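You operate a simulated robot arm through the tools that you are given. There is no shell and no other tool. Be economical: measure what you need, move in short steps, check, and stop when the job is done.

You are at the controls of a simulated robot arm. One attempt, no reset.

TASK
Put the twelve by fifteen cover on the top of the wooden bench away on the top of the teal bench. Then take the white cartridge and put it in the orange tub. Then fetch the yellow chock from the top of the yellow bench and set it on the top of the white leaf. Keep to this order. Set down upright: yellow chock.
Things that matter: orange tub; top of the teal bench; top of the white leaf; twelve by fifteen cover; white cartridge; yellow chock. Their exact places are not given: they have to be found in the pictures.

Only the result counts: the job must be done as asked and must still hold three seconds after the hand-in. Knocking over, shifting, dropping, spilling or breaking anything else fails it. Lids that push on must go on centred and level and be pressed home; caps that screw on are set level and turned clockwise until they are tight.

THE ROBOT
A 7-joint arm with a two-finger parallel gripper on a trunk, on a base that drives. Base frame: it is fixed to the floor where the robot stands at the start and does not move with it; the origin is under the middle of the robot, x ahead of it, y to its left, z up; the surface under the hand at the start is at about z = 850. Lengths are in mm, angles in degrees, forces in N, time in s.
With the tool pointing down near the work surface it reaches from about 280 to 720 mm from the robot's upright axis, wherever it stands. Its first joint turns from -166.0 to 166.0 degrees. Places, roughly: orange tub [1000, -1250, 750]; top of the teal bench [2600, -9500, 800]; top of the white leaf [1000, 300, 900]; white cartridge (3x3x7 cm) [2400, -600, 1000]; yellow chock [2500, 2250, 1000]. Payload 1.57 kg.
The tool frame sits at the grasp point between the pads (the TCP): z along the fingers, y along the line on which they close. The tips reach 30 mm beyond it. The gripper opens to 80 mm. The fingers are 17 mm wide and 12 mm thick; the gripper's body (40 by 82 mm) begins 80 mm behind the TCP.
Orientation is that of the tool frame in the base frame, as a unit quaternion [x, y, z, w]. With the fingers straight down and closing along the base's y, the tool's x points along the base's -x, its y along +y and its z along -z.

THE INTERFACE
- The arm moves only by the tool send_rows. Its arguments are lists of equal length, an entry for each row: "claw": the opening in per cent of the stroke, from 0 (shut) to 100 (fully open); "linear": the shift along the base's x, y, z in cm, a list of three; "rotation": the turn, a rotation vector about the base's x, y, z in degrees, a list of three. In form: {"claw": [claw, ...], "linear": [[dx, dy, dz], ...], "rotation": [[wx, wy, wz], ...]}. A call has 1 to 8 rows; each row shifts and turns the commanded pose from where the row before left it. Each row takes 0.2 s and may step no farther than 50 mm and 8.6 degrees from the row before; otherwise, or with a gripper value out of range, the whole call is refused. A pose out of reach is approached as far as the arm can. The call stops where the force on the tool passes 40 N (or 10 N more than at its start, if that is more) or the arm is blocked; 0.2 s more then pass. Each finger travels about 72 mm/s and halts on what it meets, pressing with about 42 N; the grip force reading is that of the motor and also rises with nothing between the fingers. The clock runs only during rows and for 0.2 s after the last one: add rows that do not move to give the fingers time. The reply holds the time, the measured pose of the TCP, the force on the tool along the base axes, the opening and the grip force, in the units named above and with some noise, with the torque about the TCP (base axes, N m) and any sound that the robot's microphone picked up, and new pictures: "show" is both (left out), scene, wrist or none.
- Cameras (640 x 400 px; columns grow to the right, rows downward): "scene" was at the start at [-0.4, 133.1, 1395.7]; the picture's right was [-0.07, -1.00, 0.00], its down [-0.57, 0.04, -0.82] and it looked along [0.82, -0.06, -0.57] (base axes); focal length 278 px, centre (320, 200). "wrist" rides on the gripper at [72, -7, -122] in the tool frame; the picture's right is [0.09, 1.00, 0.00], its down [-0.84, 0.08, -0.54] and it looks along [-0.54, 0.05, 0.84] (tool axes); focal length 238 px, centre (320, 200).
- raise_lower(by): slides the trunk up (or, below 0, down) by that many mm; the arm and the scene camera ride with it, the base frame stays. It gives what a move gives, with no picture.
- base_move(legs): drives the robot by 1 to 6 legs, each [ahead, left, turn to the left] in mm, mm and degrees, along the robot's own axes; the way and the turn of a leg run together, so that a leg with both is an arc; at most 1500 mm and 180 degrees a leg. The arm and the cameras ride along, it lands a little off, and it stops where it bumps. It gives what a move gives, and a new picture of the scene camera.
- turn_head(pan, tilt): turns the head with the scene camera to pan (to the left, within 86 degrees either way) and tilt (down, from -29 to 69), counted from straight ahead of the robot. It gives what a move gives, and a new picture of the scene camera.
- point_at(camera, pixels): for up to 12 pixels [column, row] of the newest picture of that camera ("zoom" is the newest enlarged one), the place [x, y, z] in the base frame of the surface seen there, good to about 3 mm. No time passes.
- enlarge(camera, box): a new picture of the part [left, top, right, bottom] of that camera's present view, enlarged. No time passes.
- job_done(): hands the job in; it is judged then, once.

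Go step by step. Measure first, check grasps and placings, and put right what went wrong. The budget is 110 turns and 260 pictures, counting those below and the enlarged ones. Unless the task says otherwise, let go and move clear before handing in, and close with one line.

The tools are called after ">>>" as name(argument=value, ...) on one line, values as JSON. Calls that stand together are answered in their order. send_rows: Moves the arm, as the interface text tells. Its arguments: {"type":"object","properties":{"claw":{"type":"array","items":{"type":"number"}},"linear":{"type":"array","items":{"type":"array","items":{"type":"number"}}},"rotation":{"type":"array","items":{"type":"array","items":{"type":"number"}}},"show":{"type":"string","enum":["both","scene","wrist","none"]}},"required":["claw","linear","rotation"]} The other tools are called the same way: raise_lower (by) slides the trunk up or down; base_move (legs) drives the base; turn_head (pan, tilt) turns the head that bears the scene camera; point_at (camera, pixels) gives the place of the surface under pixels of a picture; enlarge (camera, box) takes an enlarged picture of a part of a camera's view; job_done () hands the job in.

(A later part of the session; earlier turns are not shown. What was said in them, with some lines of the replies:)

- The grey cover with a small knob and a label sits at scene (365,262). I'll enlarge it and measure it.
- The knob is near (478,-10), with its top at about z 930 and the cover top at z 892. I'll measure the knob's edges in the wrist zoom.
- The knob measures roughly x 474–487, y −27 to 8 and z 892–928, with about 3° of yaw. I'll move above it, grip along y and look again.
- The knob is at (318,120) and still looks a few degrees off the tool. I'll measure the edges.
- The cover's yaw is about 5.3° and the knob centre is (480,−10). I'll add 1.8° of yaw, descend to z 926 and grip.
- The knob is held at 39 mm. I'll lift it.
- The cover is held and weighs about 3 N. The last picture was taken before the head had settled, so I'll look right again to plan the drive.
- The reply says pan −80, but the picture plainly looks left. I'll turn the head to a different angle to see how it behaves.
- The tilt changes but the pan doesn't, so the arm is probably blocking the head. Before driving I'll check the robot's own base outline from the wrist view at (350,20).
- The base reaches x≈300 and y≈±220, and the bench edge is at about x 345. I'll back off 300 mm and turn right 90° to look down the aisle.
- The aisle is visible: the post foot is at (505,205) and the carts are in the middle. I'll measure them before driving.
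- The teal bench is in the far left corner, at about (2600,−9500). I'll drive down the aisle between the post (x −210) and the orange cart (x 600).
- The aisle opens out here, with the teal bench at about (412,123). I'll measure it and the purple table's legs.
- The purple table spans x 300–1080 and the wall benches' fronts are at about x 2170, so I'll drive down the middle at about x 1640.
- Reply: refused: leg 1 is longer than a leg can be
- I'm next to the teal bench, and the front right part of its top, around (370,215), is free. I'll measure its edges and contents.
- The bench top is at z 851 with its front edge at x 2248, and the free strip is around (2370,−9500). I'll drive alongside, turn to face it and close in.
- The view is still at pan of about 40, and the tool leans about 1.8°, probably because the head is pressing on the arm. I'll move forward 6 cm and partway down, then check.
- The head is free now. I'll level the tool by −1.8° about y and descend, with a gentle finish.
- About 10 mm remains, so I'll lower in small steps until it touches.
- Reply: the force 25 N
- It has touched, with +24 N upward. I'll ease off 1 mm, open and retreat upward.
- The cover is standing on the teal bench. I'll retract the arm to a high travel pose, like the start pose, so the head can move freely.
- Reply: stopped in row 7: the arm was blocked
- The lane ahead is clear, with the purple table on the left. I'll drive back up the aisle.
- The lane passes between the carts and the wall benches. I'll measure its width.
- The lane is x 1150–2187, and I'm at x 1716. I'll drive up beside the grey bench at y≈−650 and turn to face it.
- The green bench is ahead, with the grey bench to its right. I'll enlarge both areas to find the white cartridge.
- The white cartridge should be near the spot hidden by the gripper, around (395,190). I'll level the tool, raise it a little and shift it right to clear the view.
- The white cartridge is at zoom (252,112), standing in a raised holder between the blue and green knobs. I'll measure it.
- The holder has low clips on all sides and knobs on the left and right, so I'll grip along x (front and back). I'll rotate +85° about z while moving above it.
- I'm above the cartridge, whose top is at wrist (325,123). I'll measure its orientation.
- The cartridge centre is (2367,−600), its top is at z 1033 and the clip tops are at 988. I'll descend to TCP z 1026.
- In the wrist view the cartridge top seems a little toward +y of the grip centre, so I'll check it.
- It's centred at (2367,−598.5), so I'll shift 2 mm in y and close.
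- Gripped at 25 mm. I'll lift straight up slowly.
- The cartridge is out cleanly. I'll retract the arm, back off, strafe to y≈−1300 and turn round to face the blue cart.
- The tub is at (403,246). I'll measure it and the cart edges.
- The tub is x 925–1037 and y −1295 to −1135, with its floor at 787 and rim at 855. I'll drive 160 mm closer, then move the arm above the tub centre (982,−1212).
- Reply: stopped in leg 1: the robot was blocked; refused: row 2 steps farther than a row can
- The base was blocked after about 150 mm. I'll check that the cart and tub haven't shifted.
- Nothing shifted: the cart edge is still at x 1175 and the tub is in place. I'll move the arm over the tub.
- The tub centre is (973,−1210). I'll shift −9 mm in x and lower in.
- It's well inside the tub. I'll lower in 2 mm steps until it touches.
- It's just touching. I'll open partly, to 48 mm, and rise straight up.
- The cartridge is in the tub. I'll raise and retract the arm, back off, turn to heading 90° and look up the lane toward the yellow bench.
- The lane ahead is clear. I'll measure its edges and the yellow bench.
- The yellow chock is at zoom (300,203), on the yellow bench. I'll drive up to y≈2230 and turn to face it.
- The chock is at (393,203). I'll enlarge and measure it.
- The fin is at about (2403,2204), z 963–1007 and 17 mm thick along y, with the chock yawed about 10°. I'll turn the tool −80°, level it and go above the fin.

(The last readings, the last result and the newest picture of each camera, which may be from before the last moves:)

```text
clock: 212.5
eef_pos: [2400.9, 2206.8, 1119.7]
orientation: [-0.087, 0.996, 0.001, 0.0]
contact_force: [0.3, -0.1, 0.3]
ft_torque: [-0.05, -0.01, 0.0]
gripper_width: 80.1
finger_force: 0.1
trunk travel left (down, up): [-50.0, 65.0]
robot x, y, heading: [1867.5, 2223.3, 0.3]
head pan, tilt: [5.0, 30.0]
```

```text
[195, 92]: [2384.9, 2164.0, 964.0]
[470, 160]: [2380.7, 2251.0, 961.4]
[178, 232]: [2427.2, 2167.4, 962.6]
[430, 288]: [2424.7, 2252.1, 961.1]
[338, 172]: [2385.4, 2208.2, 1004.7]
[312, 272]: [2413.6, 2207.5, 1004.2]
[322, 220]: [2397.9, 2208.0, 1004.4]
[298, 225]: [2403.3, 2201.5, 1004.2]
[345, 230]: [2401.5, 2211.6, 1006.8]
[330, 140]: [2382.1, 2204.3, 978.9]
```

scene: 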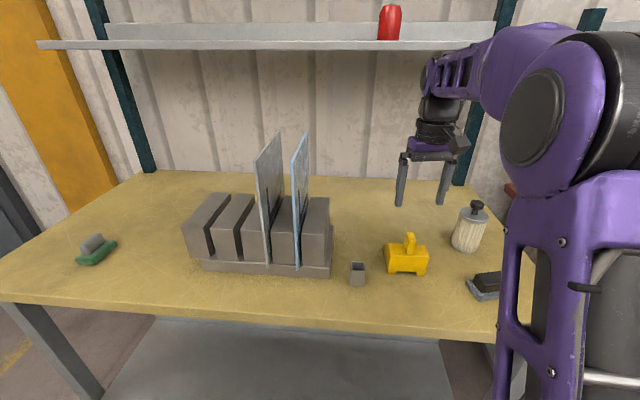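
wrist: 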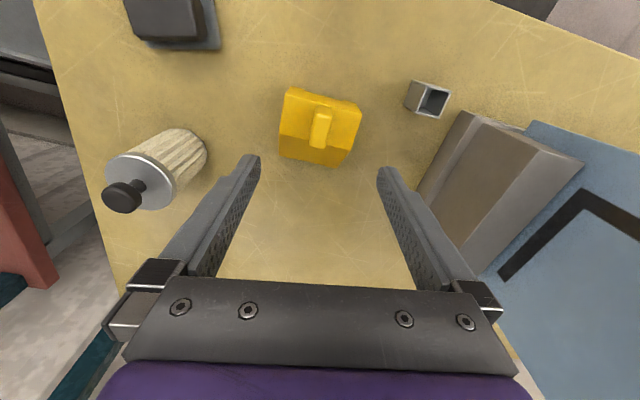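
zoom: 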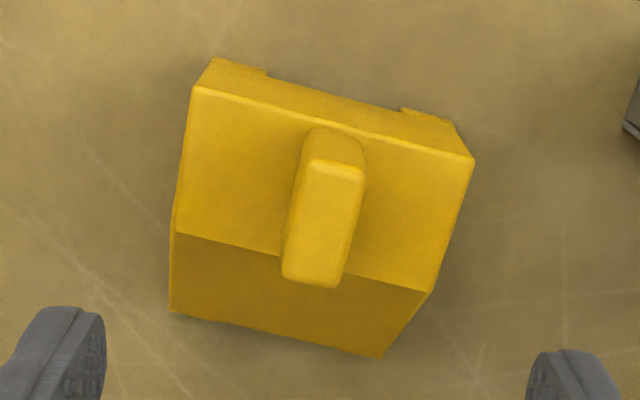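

The chock's yaw is really about 2°, and the fin centre is (2400,2207). I'll rotate −7.5° and descend to TCP z 998.

>>> send_rows(claw=[100, 100, 100, 100, 100], linear=[[0, 0, -3], [0, 0, -4], [0, 0, -3], [0, 0, -2.1], [0, 0, 0]], rotation=[[0, 0, -7.5], [0, 0, 0], [0, 0, 0], [0, 0, 0], [0, 0, 0]], show="wrist")

>>> point_at(camera="wrist", pixels=[[310, 170], [318, 190], [330, 175], [318, 165], [318, 205], [280, 170], [360, 170]])

```text
clock: 213.7
eef_pos: [2401.7, 2205.4, 997.9]
orientation: [-0.023, 1.0, 0.001, 0.0]
contact_force: [0.4, 0.2, -0.4]
ft_torque: [0.0, -0.01, 0.01]
gripper_width: 80.2
finger_force: 0.0
trunk travel left (down, up): [-50.0, 65.0]
robot x, y, heading: [1868.0, 2225.9, 0.6]
head pan, tilt: [5.0, 30.0]
```

wrist: 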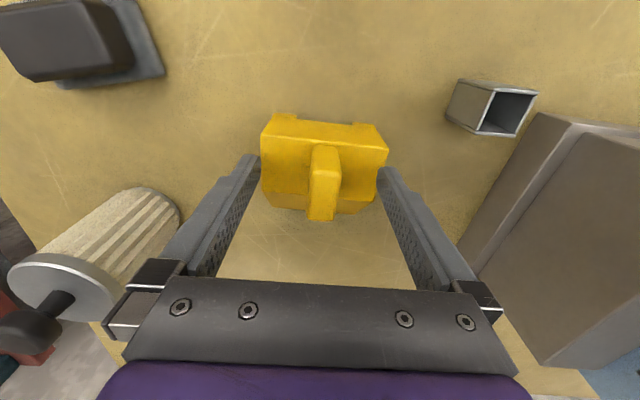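

```text
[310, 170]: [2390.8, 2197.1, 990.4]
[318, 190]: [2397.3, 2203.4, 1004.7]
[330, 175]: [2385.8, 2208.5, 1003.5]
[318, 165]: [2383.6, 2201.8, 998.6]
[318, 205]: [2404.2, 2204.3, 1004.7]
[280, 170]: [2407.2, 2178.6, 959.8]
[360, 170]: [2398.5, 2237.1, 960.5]
```

The fin sits centrally between the fingers, so I'll close.

>>> send_rows(claw=[40, 0, 0, 0, 0, 0, 0], linear=[[0, 0, 0], [0, 0, 0], [0, 0, 0], [0, 0, 0], [0, 0, 0], [0, 0, 0], [0, 0, 0]], rotation=[[0, 0, 0], [0, 0, 0], [0, 0, 0], [0, 0, 0], [0, 0, 0], [0, 0, 0], [0, 0, 0]], show="none")

>>> send_rows(claw=[0, 0, 0, 0, 0, 0, 0], linear=[[0, 0, 0.5], [0, 0, 1], [0, 0, 2], [0, 0, 3], [0, 0, 4], [0, 0, 3], [0, 0, 0]], rotation=[[0, 0, 0], [0, 0, 0], [0, 0, 0], [0, 0, 0], [0, 0, 0], [0, 0, 0], [0, 0, 0]])

```text
clock: 215.3
eef_pos: [2399.5, 2204.5, 997.8]
orientation: [-0.024, 1.0, 0.001, 0.001]
contact_force: [-1.3, 4.4, 2.3]
ft_torque: [0.13, -0.18, 0.22]
gripper_width: 17.7
finger_force: 32.4
trunk travel left (down, up): [-50.0, 65.0]
robot x, y, heading: [1864.9, 2224.9, 0.2]
head pan, tilt: [5.0, 30.0]
```

```text
clock: 216.9
eef_pos: [2401.0, 2205.7, 1133.6]
orientation: [-0.022, 1.0, 0.001, 0.0]
contact_force: [0.4, -0.9, -1.9]
ft_torque: [-0.03, 0.03, -0.01]
gripper_width: 17.6
finger_force: 32.3
trunk travel left (down, up): [-50.0, 65.0]
robot x, y, heading: [1862.8, 2225.5, 0.3]
head pan, tilt: [5.0, 30.0]
```

scene: 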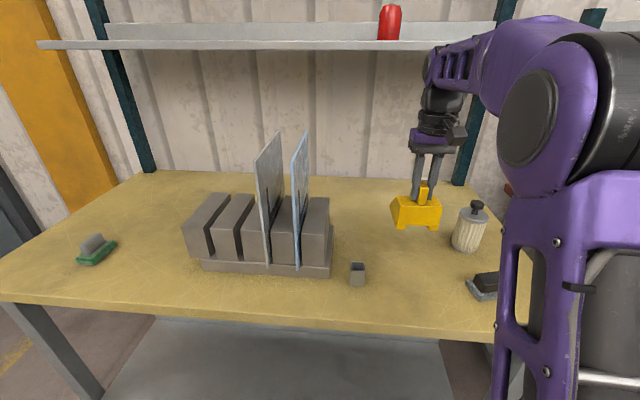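
wrist: 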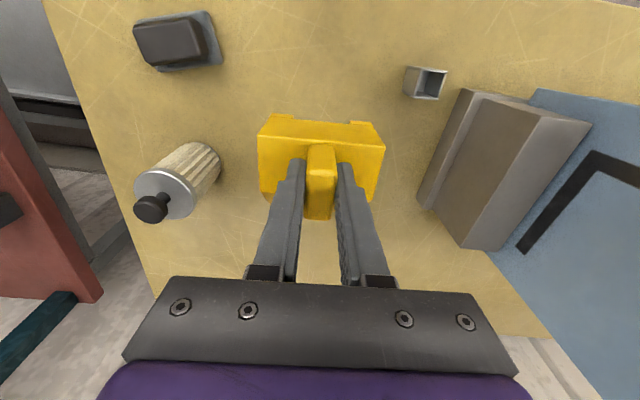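

The chock is held level, with its bottom about 97 mm below the TCP. I'll retract, back off, strafe to y≈280 and turn round to face the wooden bench's rear.

>>> send_rows(claw=[0, 0, 0, 0, 0], linear=[[-4, 0, 0], [-4, 0, 0], [-3, 0, 0], [-2, 0, 0], [0, 0, 0]], rotation=[[0, 0, 0], [0, 0, 0], [0, 0, 0], [0, 0, 0], [0, 0, 0]], show="none")

>>> base_move(legs=[[-200, 0, 0], [0, -1000, 0], [0, -930, 0], [0, 0, 180]])

>>> turn_head(pan=15, tilt=40)

```text
clock: 218.1
eef_pos: [2271.6, 2203.4, 1130.7]
orientation: [-0.023, 1.0, 0.001, -0.001]
contact_force: [0.5, -0.5, -1.5]
ft_torque: [-0.03, 0.07, -0.01]
gripper_width: 17.6
finger_force: 32.5
trunk travel left (down, up): [-50.0, 65.0]
robot x, y, heading: [1868.8, 2218.8, 0.5]
head pan, tilt: [5.0, 30.0]
```

```text
clock: 245.9
eef_pos: [1293.0, 274.4, 1132.2]
orientation: [1.0, 0.029, 0.0, 0.002]
contact_force: [-1.2, -0.1, -2.0]
ft_torque: [0.0, -0.05, -0.01]
gripper_width: 17.7
finger_force: 32.4
trunk travel left (down, up): [-50.0, 65.0]
robot x, y, heading: [1697.4, 260.2, -178.6]
head pan, tilt: [5.0, 30.0]
```

scene: 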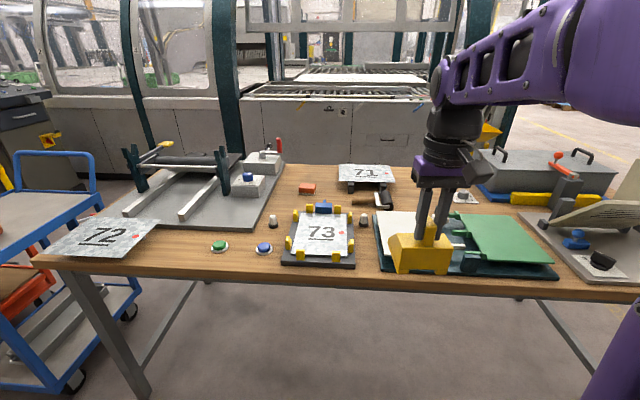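

```text
clock: 246.6
eef_pos: [1292.3, 275.8, 1129.9]
orientation: [1.0, 0.028, 0.003, 0.001]
contact_force: [-0.7, -0.5, -2.3]
ft_torque: [0.01, -0.03, -0.01]
gripper_width: 17.8
finger_force: 32.4
trunk travel left (down, up): [-50.0, 65.0]
robot x, y, heading: [1698.1, 261.3, -178.9]
head pan, tilt: [15.0, 40.0]
```

scene: 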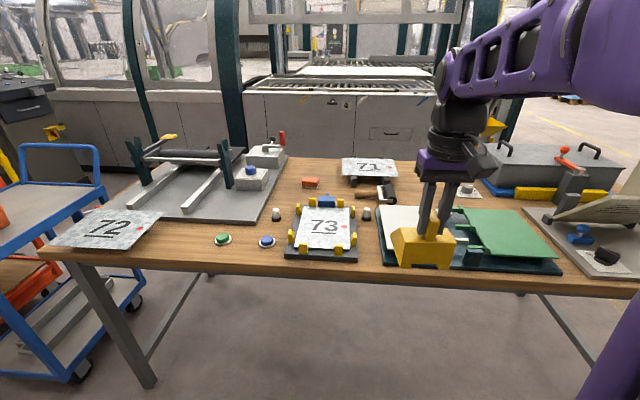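

The white leaf is at (405,225), partly hidden by the chock, with a green leaf on its right. I'll measure what is visible.

>>> enlarge(camera="scene", box=[350, 180, 570, 290])

>>> point_at(camera="scene", pixels=[[382, 212], [412, 208], [400, 222], [385, 235], [390, 252], [382, 262], [470, 215], [500, 235], [475, 265], [440, 278], [455, 240], [366, 215]])

```text
2.91 times, centred on (460, 235) of scene
```

zoom: 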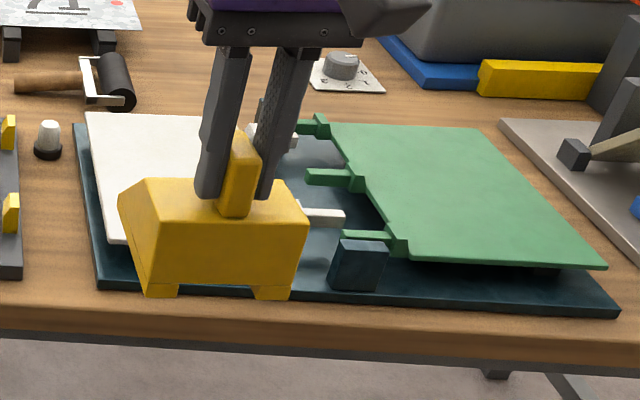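

```text
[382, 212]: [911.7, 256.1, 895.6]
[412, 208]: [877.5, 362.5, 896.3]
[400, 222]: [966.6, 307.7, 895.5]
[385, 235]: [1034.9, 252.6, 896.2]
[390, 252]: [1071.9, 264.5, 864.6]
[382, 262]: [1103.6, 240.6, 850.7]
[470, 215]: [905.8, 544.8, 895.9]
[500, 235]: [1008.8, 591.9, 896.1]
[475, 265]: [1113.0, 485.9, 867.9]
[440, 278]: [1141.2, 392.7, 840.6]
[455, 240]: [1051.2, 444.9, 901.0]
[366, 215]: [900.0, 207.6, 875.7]
```

The leaf top is at z 896, starting at y 252 and x≈875–1055. I'll drive 190 mm closer and use the wrist camera to see its whole outline.

>>> base_move(legs=[[190, 0, 0]])

>>> send_rows(claw=[0, 0, 0], linear=[[0, 3, 1], [0, 3, 0], [0, 0, 0]], rotation=[[0, 0, 0], [0, 0, 0], [0, 0, 0]])

```text
clock: 248.2
eef_pos: [1104.3, 271.8, 1130.0]
orientation: [1.0, 0.03, 0.003, 0.002]
contact_force: [0.4, 0.3, -0.9]
ft_torque: [0.0, -0.03, -0.05]
gripper_width: 17.7
finger_force: 32.5
trunk travel left (down, up): [-50.0, 65.0]
robot x, y, heading: [1506.7, 255.5, -178.9]
head pan, tilt: [15.0, 40.0]
```

scene: 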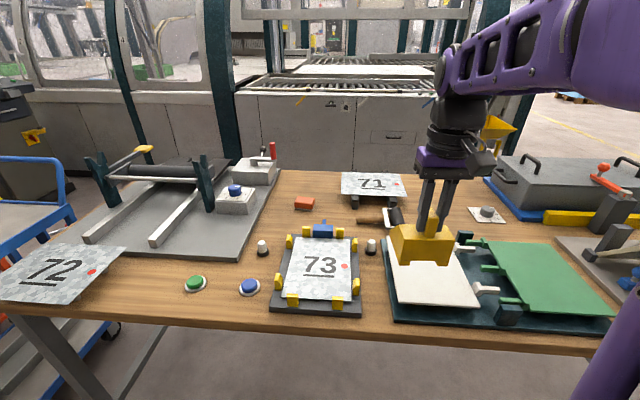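

```text
clock: 248.9
eef_pos: [1102.9, 332.6, 1138.9]
orientation: [1.0, 0.028, 0.002, 0.002]
contact_force: [0.3, 0.1, -3.0]
ft_torque: [0.02, -0.06, 0.0]
gripper_width: 17.5
finger_force: 32.0
trunk travel left (down, up): [-50.0, 65.0]
robot x, y, heading: [1511.4, 257.2, -178.8]
head pan, tilt: [15.0, 40.0]
```

scene: 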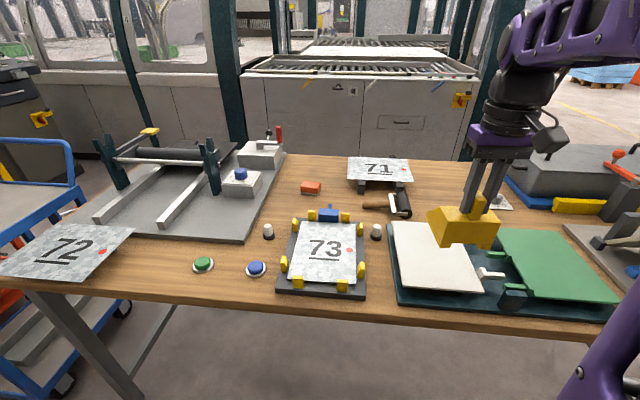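
wrist: 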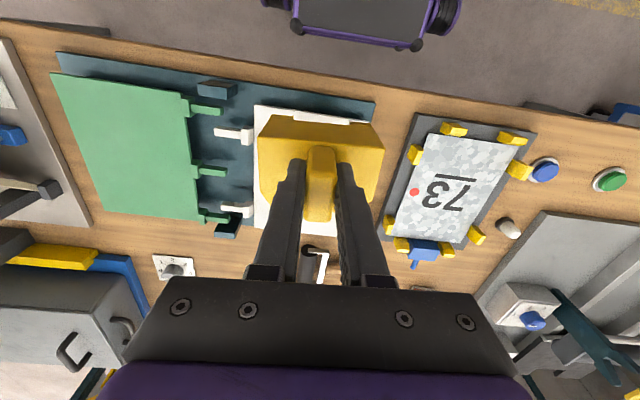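

Now most of the leaf is visible in the scene view, with corners near (393,224), (432,222), (480,292) and (400,285). I'll measure it.

>>> point_at(camera="scene", pixels=[[394, 226], [424, 224], [478, 290], [402, 285], [440, 265], [400, 255], [465, 262], [472, 275], [430, 240]])

>>> enlarge(camera="scene", box=[370, 190, 550, 330])

```text
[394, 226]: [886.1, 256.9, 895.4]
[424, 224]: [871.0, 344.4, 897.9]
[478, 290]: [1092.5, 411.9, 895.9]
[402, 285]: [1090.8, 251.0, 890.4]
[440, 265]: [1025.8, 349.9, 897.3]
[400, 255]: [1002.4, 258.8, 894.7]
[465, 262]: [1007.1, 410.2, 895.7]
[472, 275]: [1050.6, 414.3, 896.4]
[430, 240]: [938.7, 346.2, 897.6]
```

```text
2.86 times, centred on (460, 260) of scene
```

zoom: 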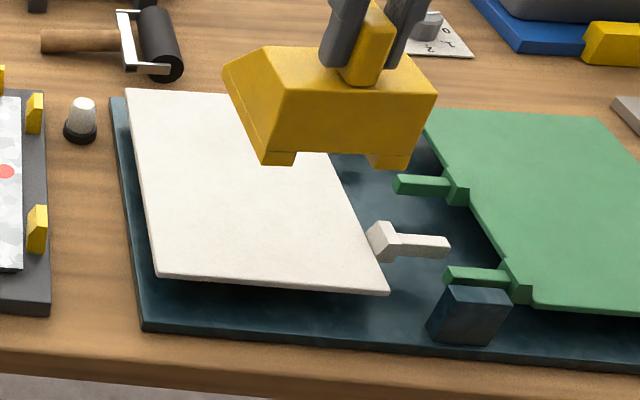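

The leaf spans x 870–1093 and y 252–415 at z 896. The chock's centre is about 26 mm beyond the TCP, so the TCP target is (1008,332,993). I'll approach above it.

>>> send_rows(claw=[0, 0, 0, 0, 0, 0, 0], linear=[[-4, 0, 0], [-4, 0, 0], [-1.5, 0, -3], [0, 0, -4], [0, 0, -3], [0, 0, -2], [0, 0, 0]], rotation=[[0, 0, 0], [0, 0, 0], [0, 0, 0], [0, 0, 0], [0, 0, 0], [0, 0, 0], [0, 0, 0]])

>>> enlarge(camera="scene", box=[370, 170, 550, 320])

```text
clock: 250.6
eef_pos: [1007.2, 330.8, 1017.8]
orientation: [1.0, 0.029, 0.003, 0.002]
contact_force: [0.2, 0.4, -1.7]
ft_torque: [-0.02, -0.05, 0.0]
gripper_width: 17.9
finger_force: 32.7
trunk travel left (down, up): [-50.0, 65.0]
robot x, y, heading: [1509.8, 259.3, -179.2]
head pan, tilt: [15.0, 40.0]
```

scene: 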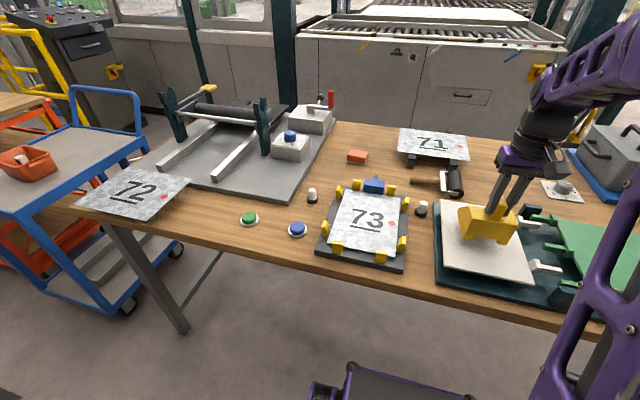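
wrist: 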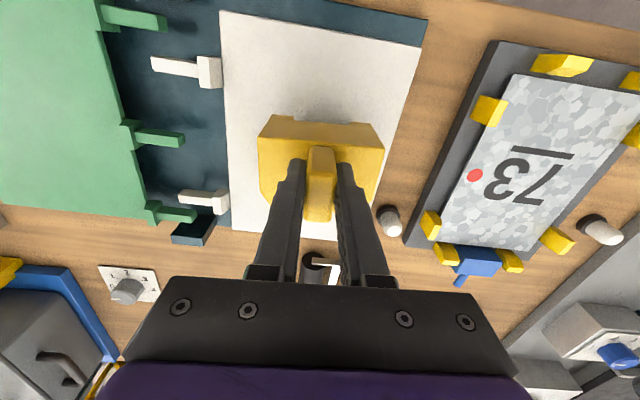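

```text
2.67 times, centred on (460, 245) of scene
```

zoom: 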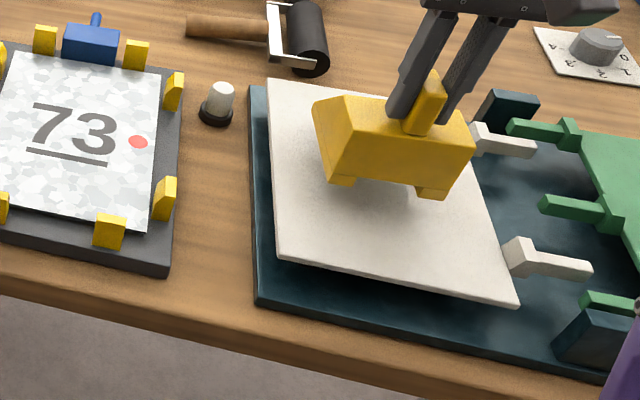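

The chock is well over the leaf. I'll lower gently to contact.

>>> send_rows(claw=[0, 0, 0, 0, 0, 0], linear=[[0, 0, -1], [0, 0, -0.6], [0, 0, -0.4], [0, 0, -0.2], [0, 0, 0], [0, 0, 0]], rotation=[[0, 0, 0], [0, 0, 0], [0, 0, 0], [0, 0, 0], [0, 0, 0], [0, 0, 0]], show="none")

>>> send_rows(claw=[0, 0, 0, 0], linear=[[0, 0, -0.1], [0, 0, -0.1], [0, 0, 0], [0, 0, 0]], rotation=[[0, 0, 0], [0, 0, 0], [0, 0, 0], [0, 0, 0]], show="scene")

>>> enlarge(camera="scene", box=[410, 170, 570, 310])

```text
clock: 251.9
eef_pos: [1009.3, 332.0, 998.6]
orientation: [1.0, 0.029, 0.002, 0.003]
contact_force: [-0.2, 0.0, -1.6]
ft_torque: [0.02, -0.05, -0.05]
gripper_width: 17.7
finger_force: 32.7
trunk travel left (down, up): [-50.0, 65.0]
robot x, y, heading: [1508.9, 256.1, -178.9]
head pan, tilt: [15.0, 40.0]
```

```text
clock: 252.9
eef_pos: [1009.1, 331.7, 995.2]
orientation: [1.0, 0.028, 0.002, 0.001]
contact_force: [0.2, 0.0, -2.1]
ft_torque: [0.0, -0.03, -0.02]
gripper_width: 17.8
finger_force: 32.6
trunk travel left (down, up): [-50.0, 65.0]
robot x, y, heading: [1510.8, 257.7, -178.8]
head pan, tilt: [15.0, 40.0]
```

scene: 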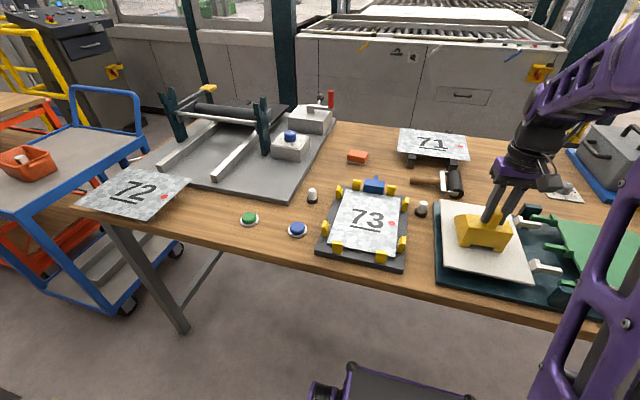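

```text
2.86 times, centred on (490, 240) of scene
```

zoom: 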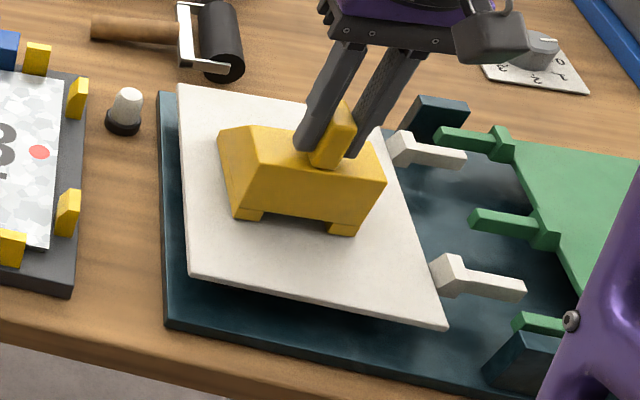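

>>> send_rows(claw=[0, 0, 0, 0, 0], linear=[[0, 0, -0.1], [0, 0, -0.1], [0, 0, 0], [0, 0, 0], [0, 0, 0]], rotation=[[0, 0, 0], [0, 0, 0], [0, 0, 0], [0, 0, 0], [0, 0, 0]], show="none")

```text
clock: 254.2
eef_pos: [1009.4, 331.2, 994.3]
orientation: [1.0, 0.029, 0.001, 0.001]
contact_force: [1.3, -1.3, 8.7]
ft_torque: [0.25, 0.69, 0.05]
gripper_width: 17.6
finger_force: 32.7
trunk travel left (down, up): [-50.0, 65.0]
robot x, y, heading: [1507.2, 256.5, -178.8]
head pan, tilt: [15.0, 40.0]
```

It's in contact at about 9 N. I'll open and rise.

>>> send_rows(claw=[25, 40, 70, 100, 100, 100, 100, 100], linear=[[0, 0, 0], [0, 0, 0], [0, 0, 0], [0, 0, 0], [0, 0, 0], [0, 0, 3], [0, 0, 4], [0, 0, 5]], rotation=[[0, 0, 0], [0, 0, 0], [0, 0, 0], [0, 0, 0], [0, 0, 0], [0, 0, 0], [0, 0, 0], [0, 0, 0]])

>>> enlarge(camera="scene", box=[410, 170, 570, 310])

```text
clock: 255.9
eef_pos: [1009.0, 330.8, 1114.2]
orientation: [1.0, 0.029, 0.002, 0.002]
contact_force: [-0.5, 0.0, 0.1]
ft_torque: [-0.02, -0.01, -0.02]
gripper_width: 80.0
finger_force: 0.1
trunk travel left (down, up): [-50.0, 65.0]
robot x, y, heading: [1509.5, 255.8, -178.8]
head pan, tilt: [15.0, 40.0]
```

scene: 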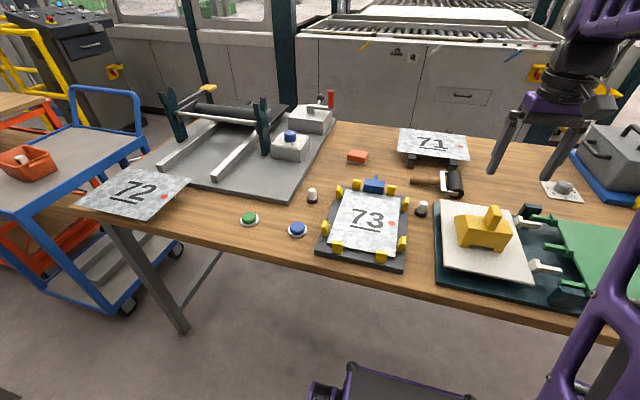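
wrist: 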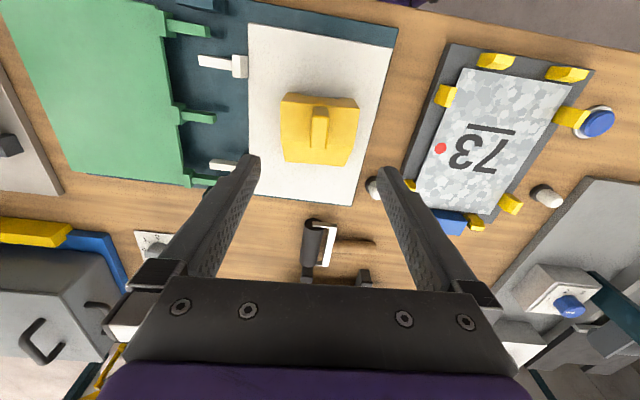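

```text
2.86 times, centred on (490, 240) of scene
```

zoom: 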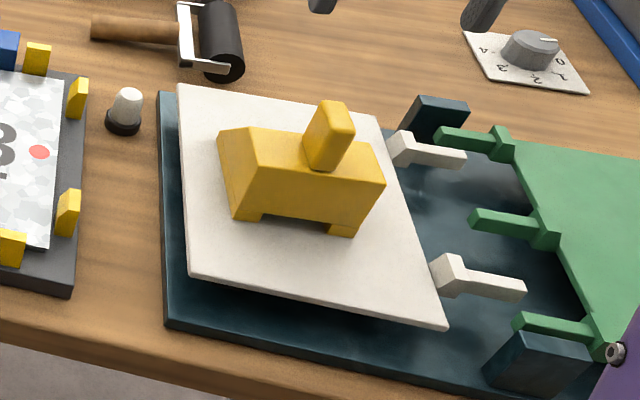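

The chock stands upright in the middle of the white leaf and the gripper is clear. The cartridge is in the tub and the cover is on the teal bench, so I'm handing in.

>>> job_done()

```text
The job is handed in.
```

I did the three moves in the order you asked and handed the job in. The cover is on the teal bench, the white cartridge is in the orange tub, and the yellow chock stands upright on the white leaf.
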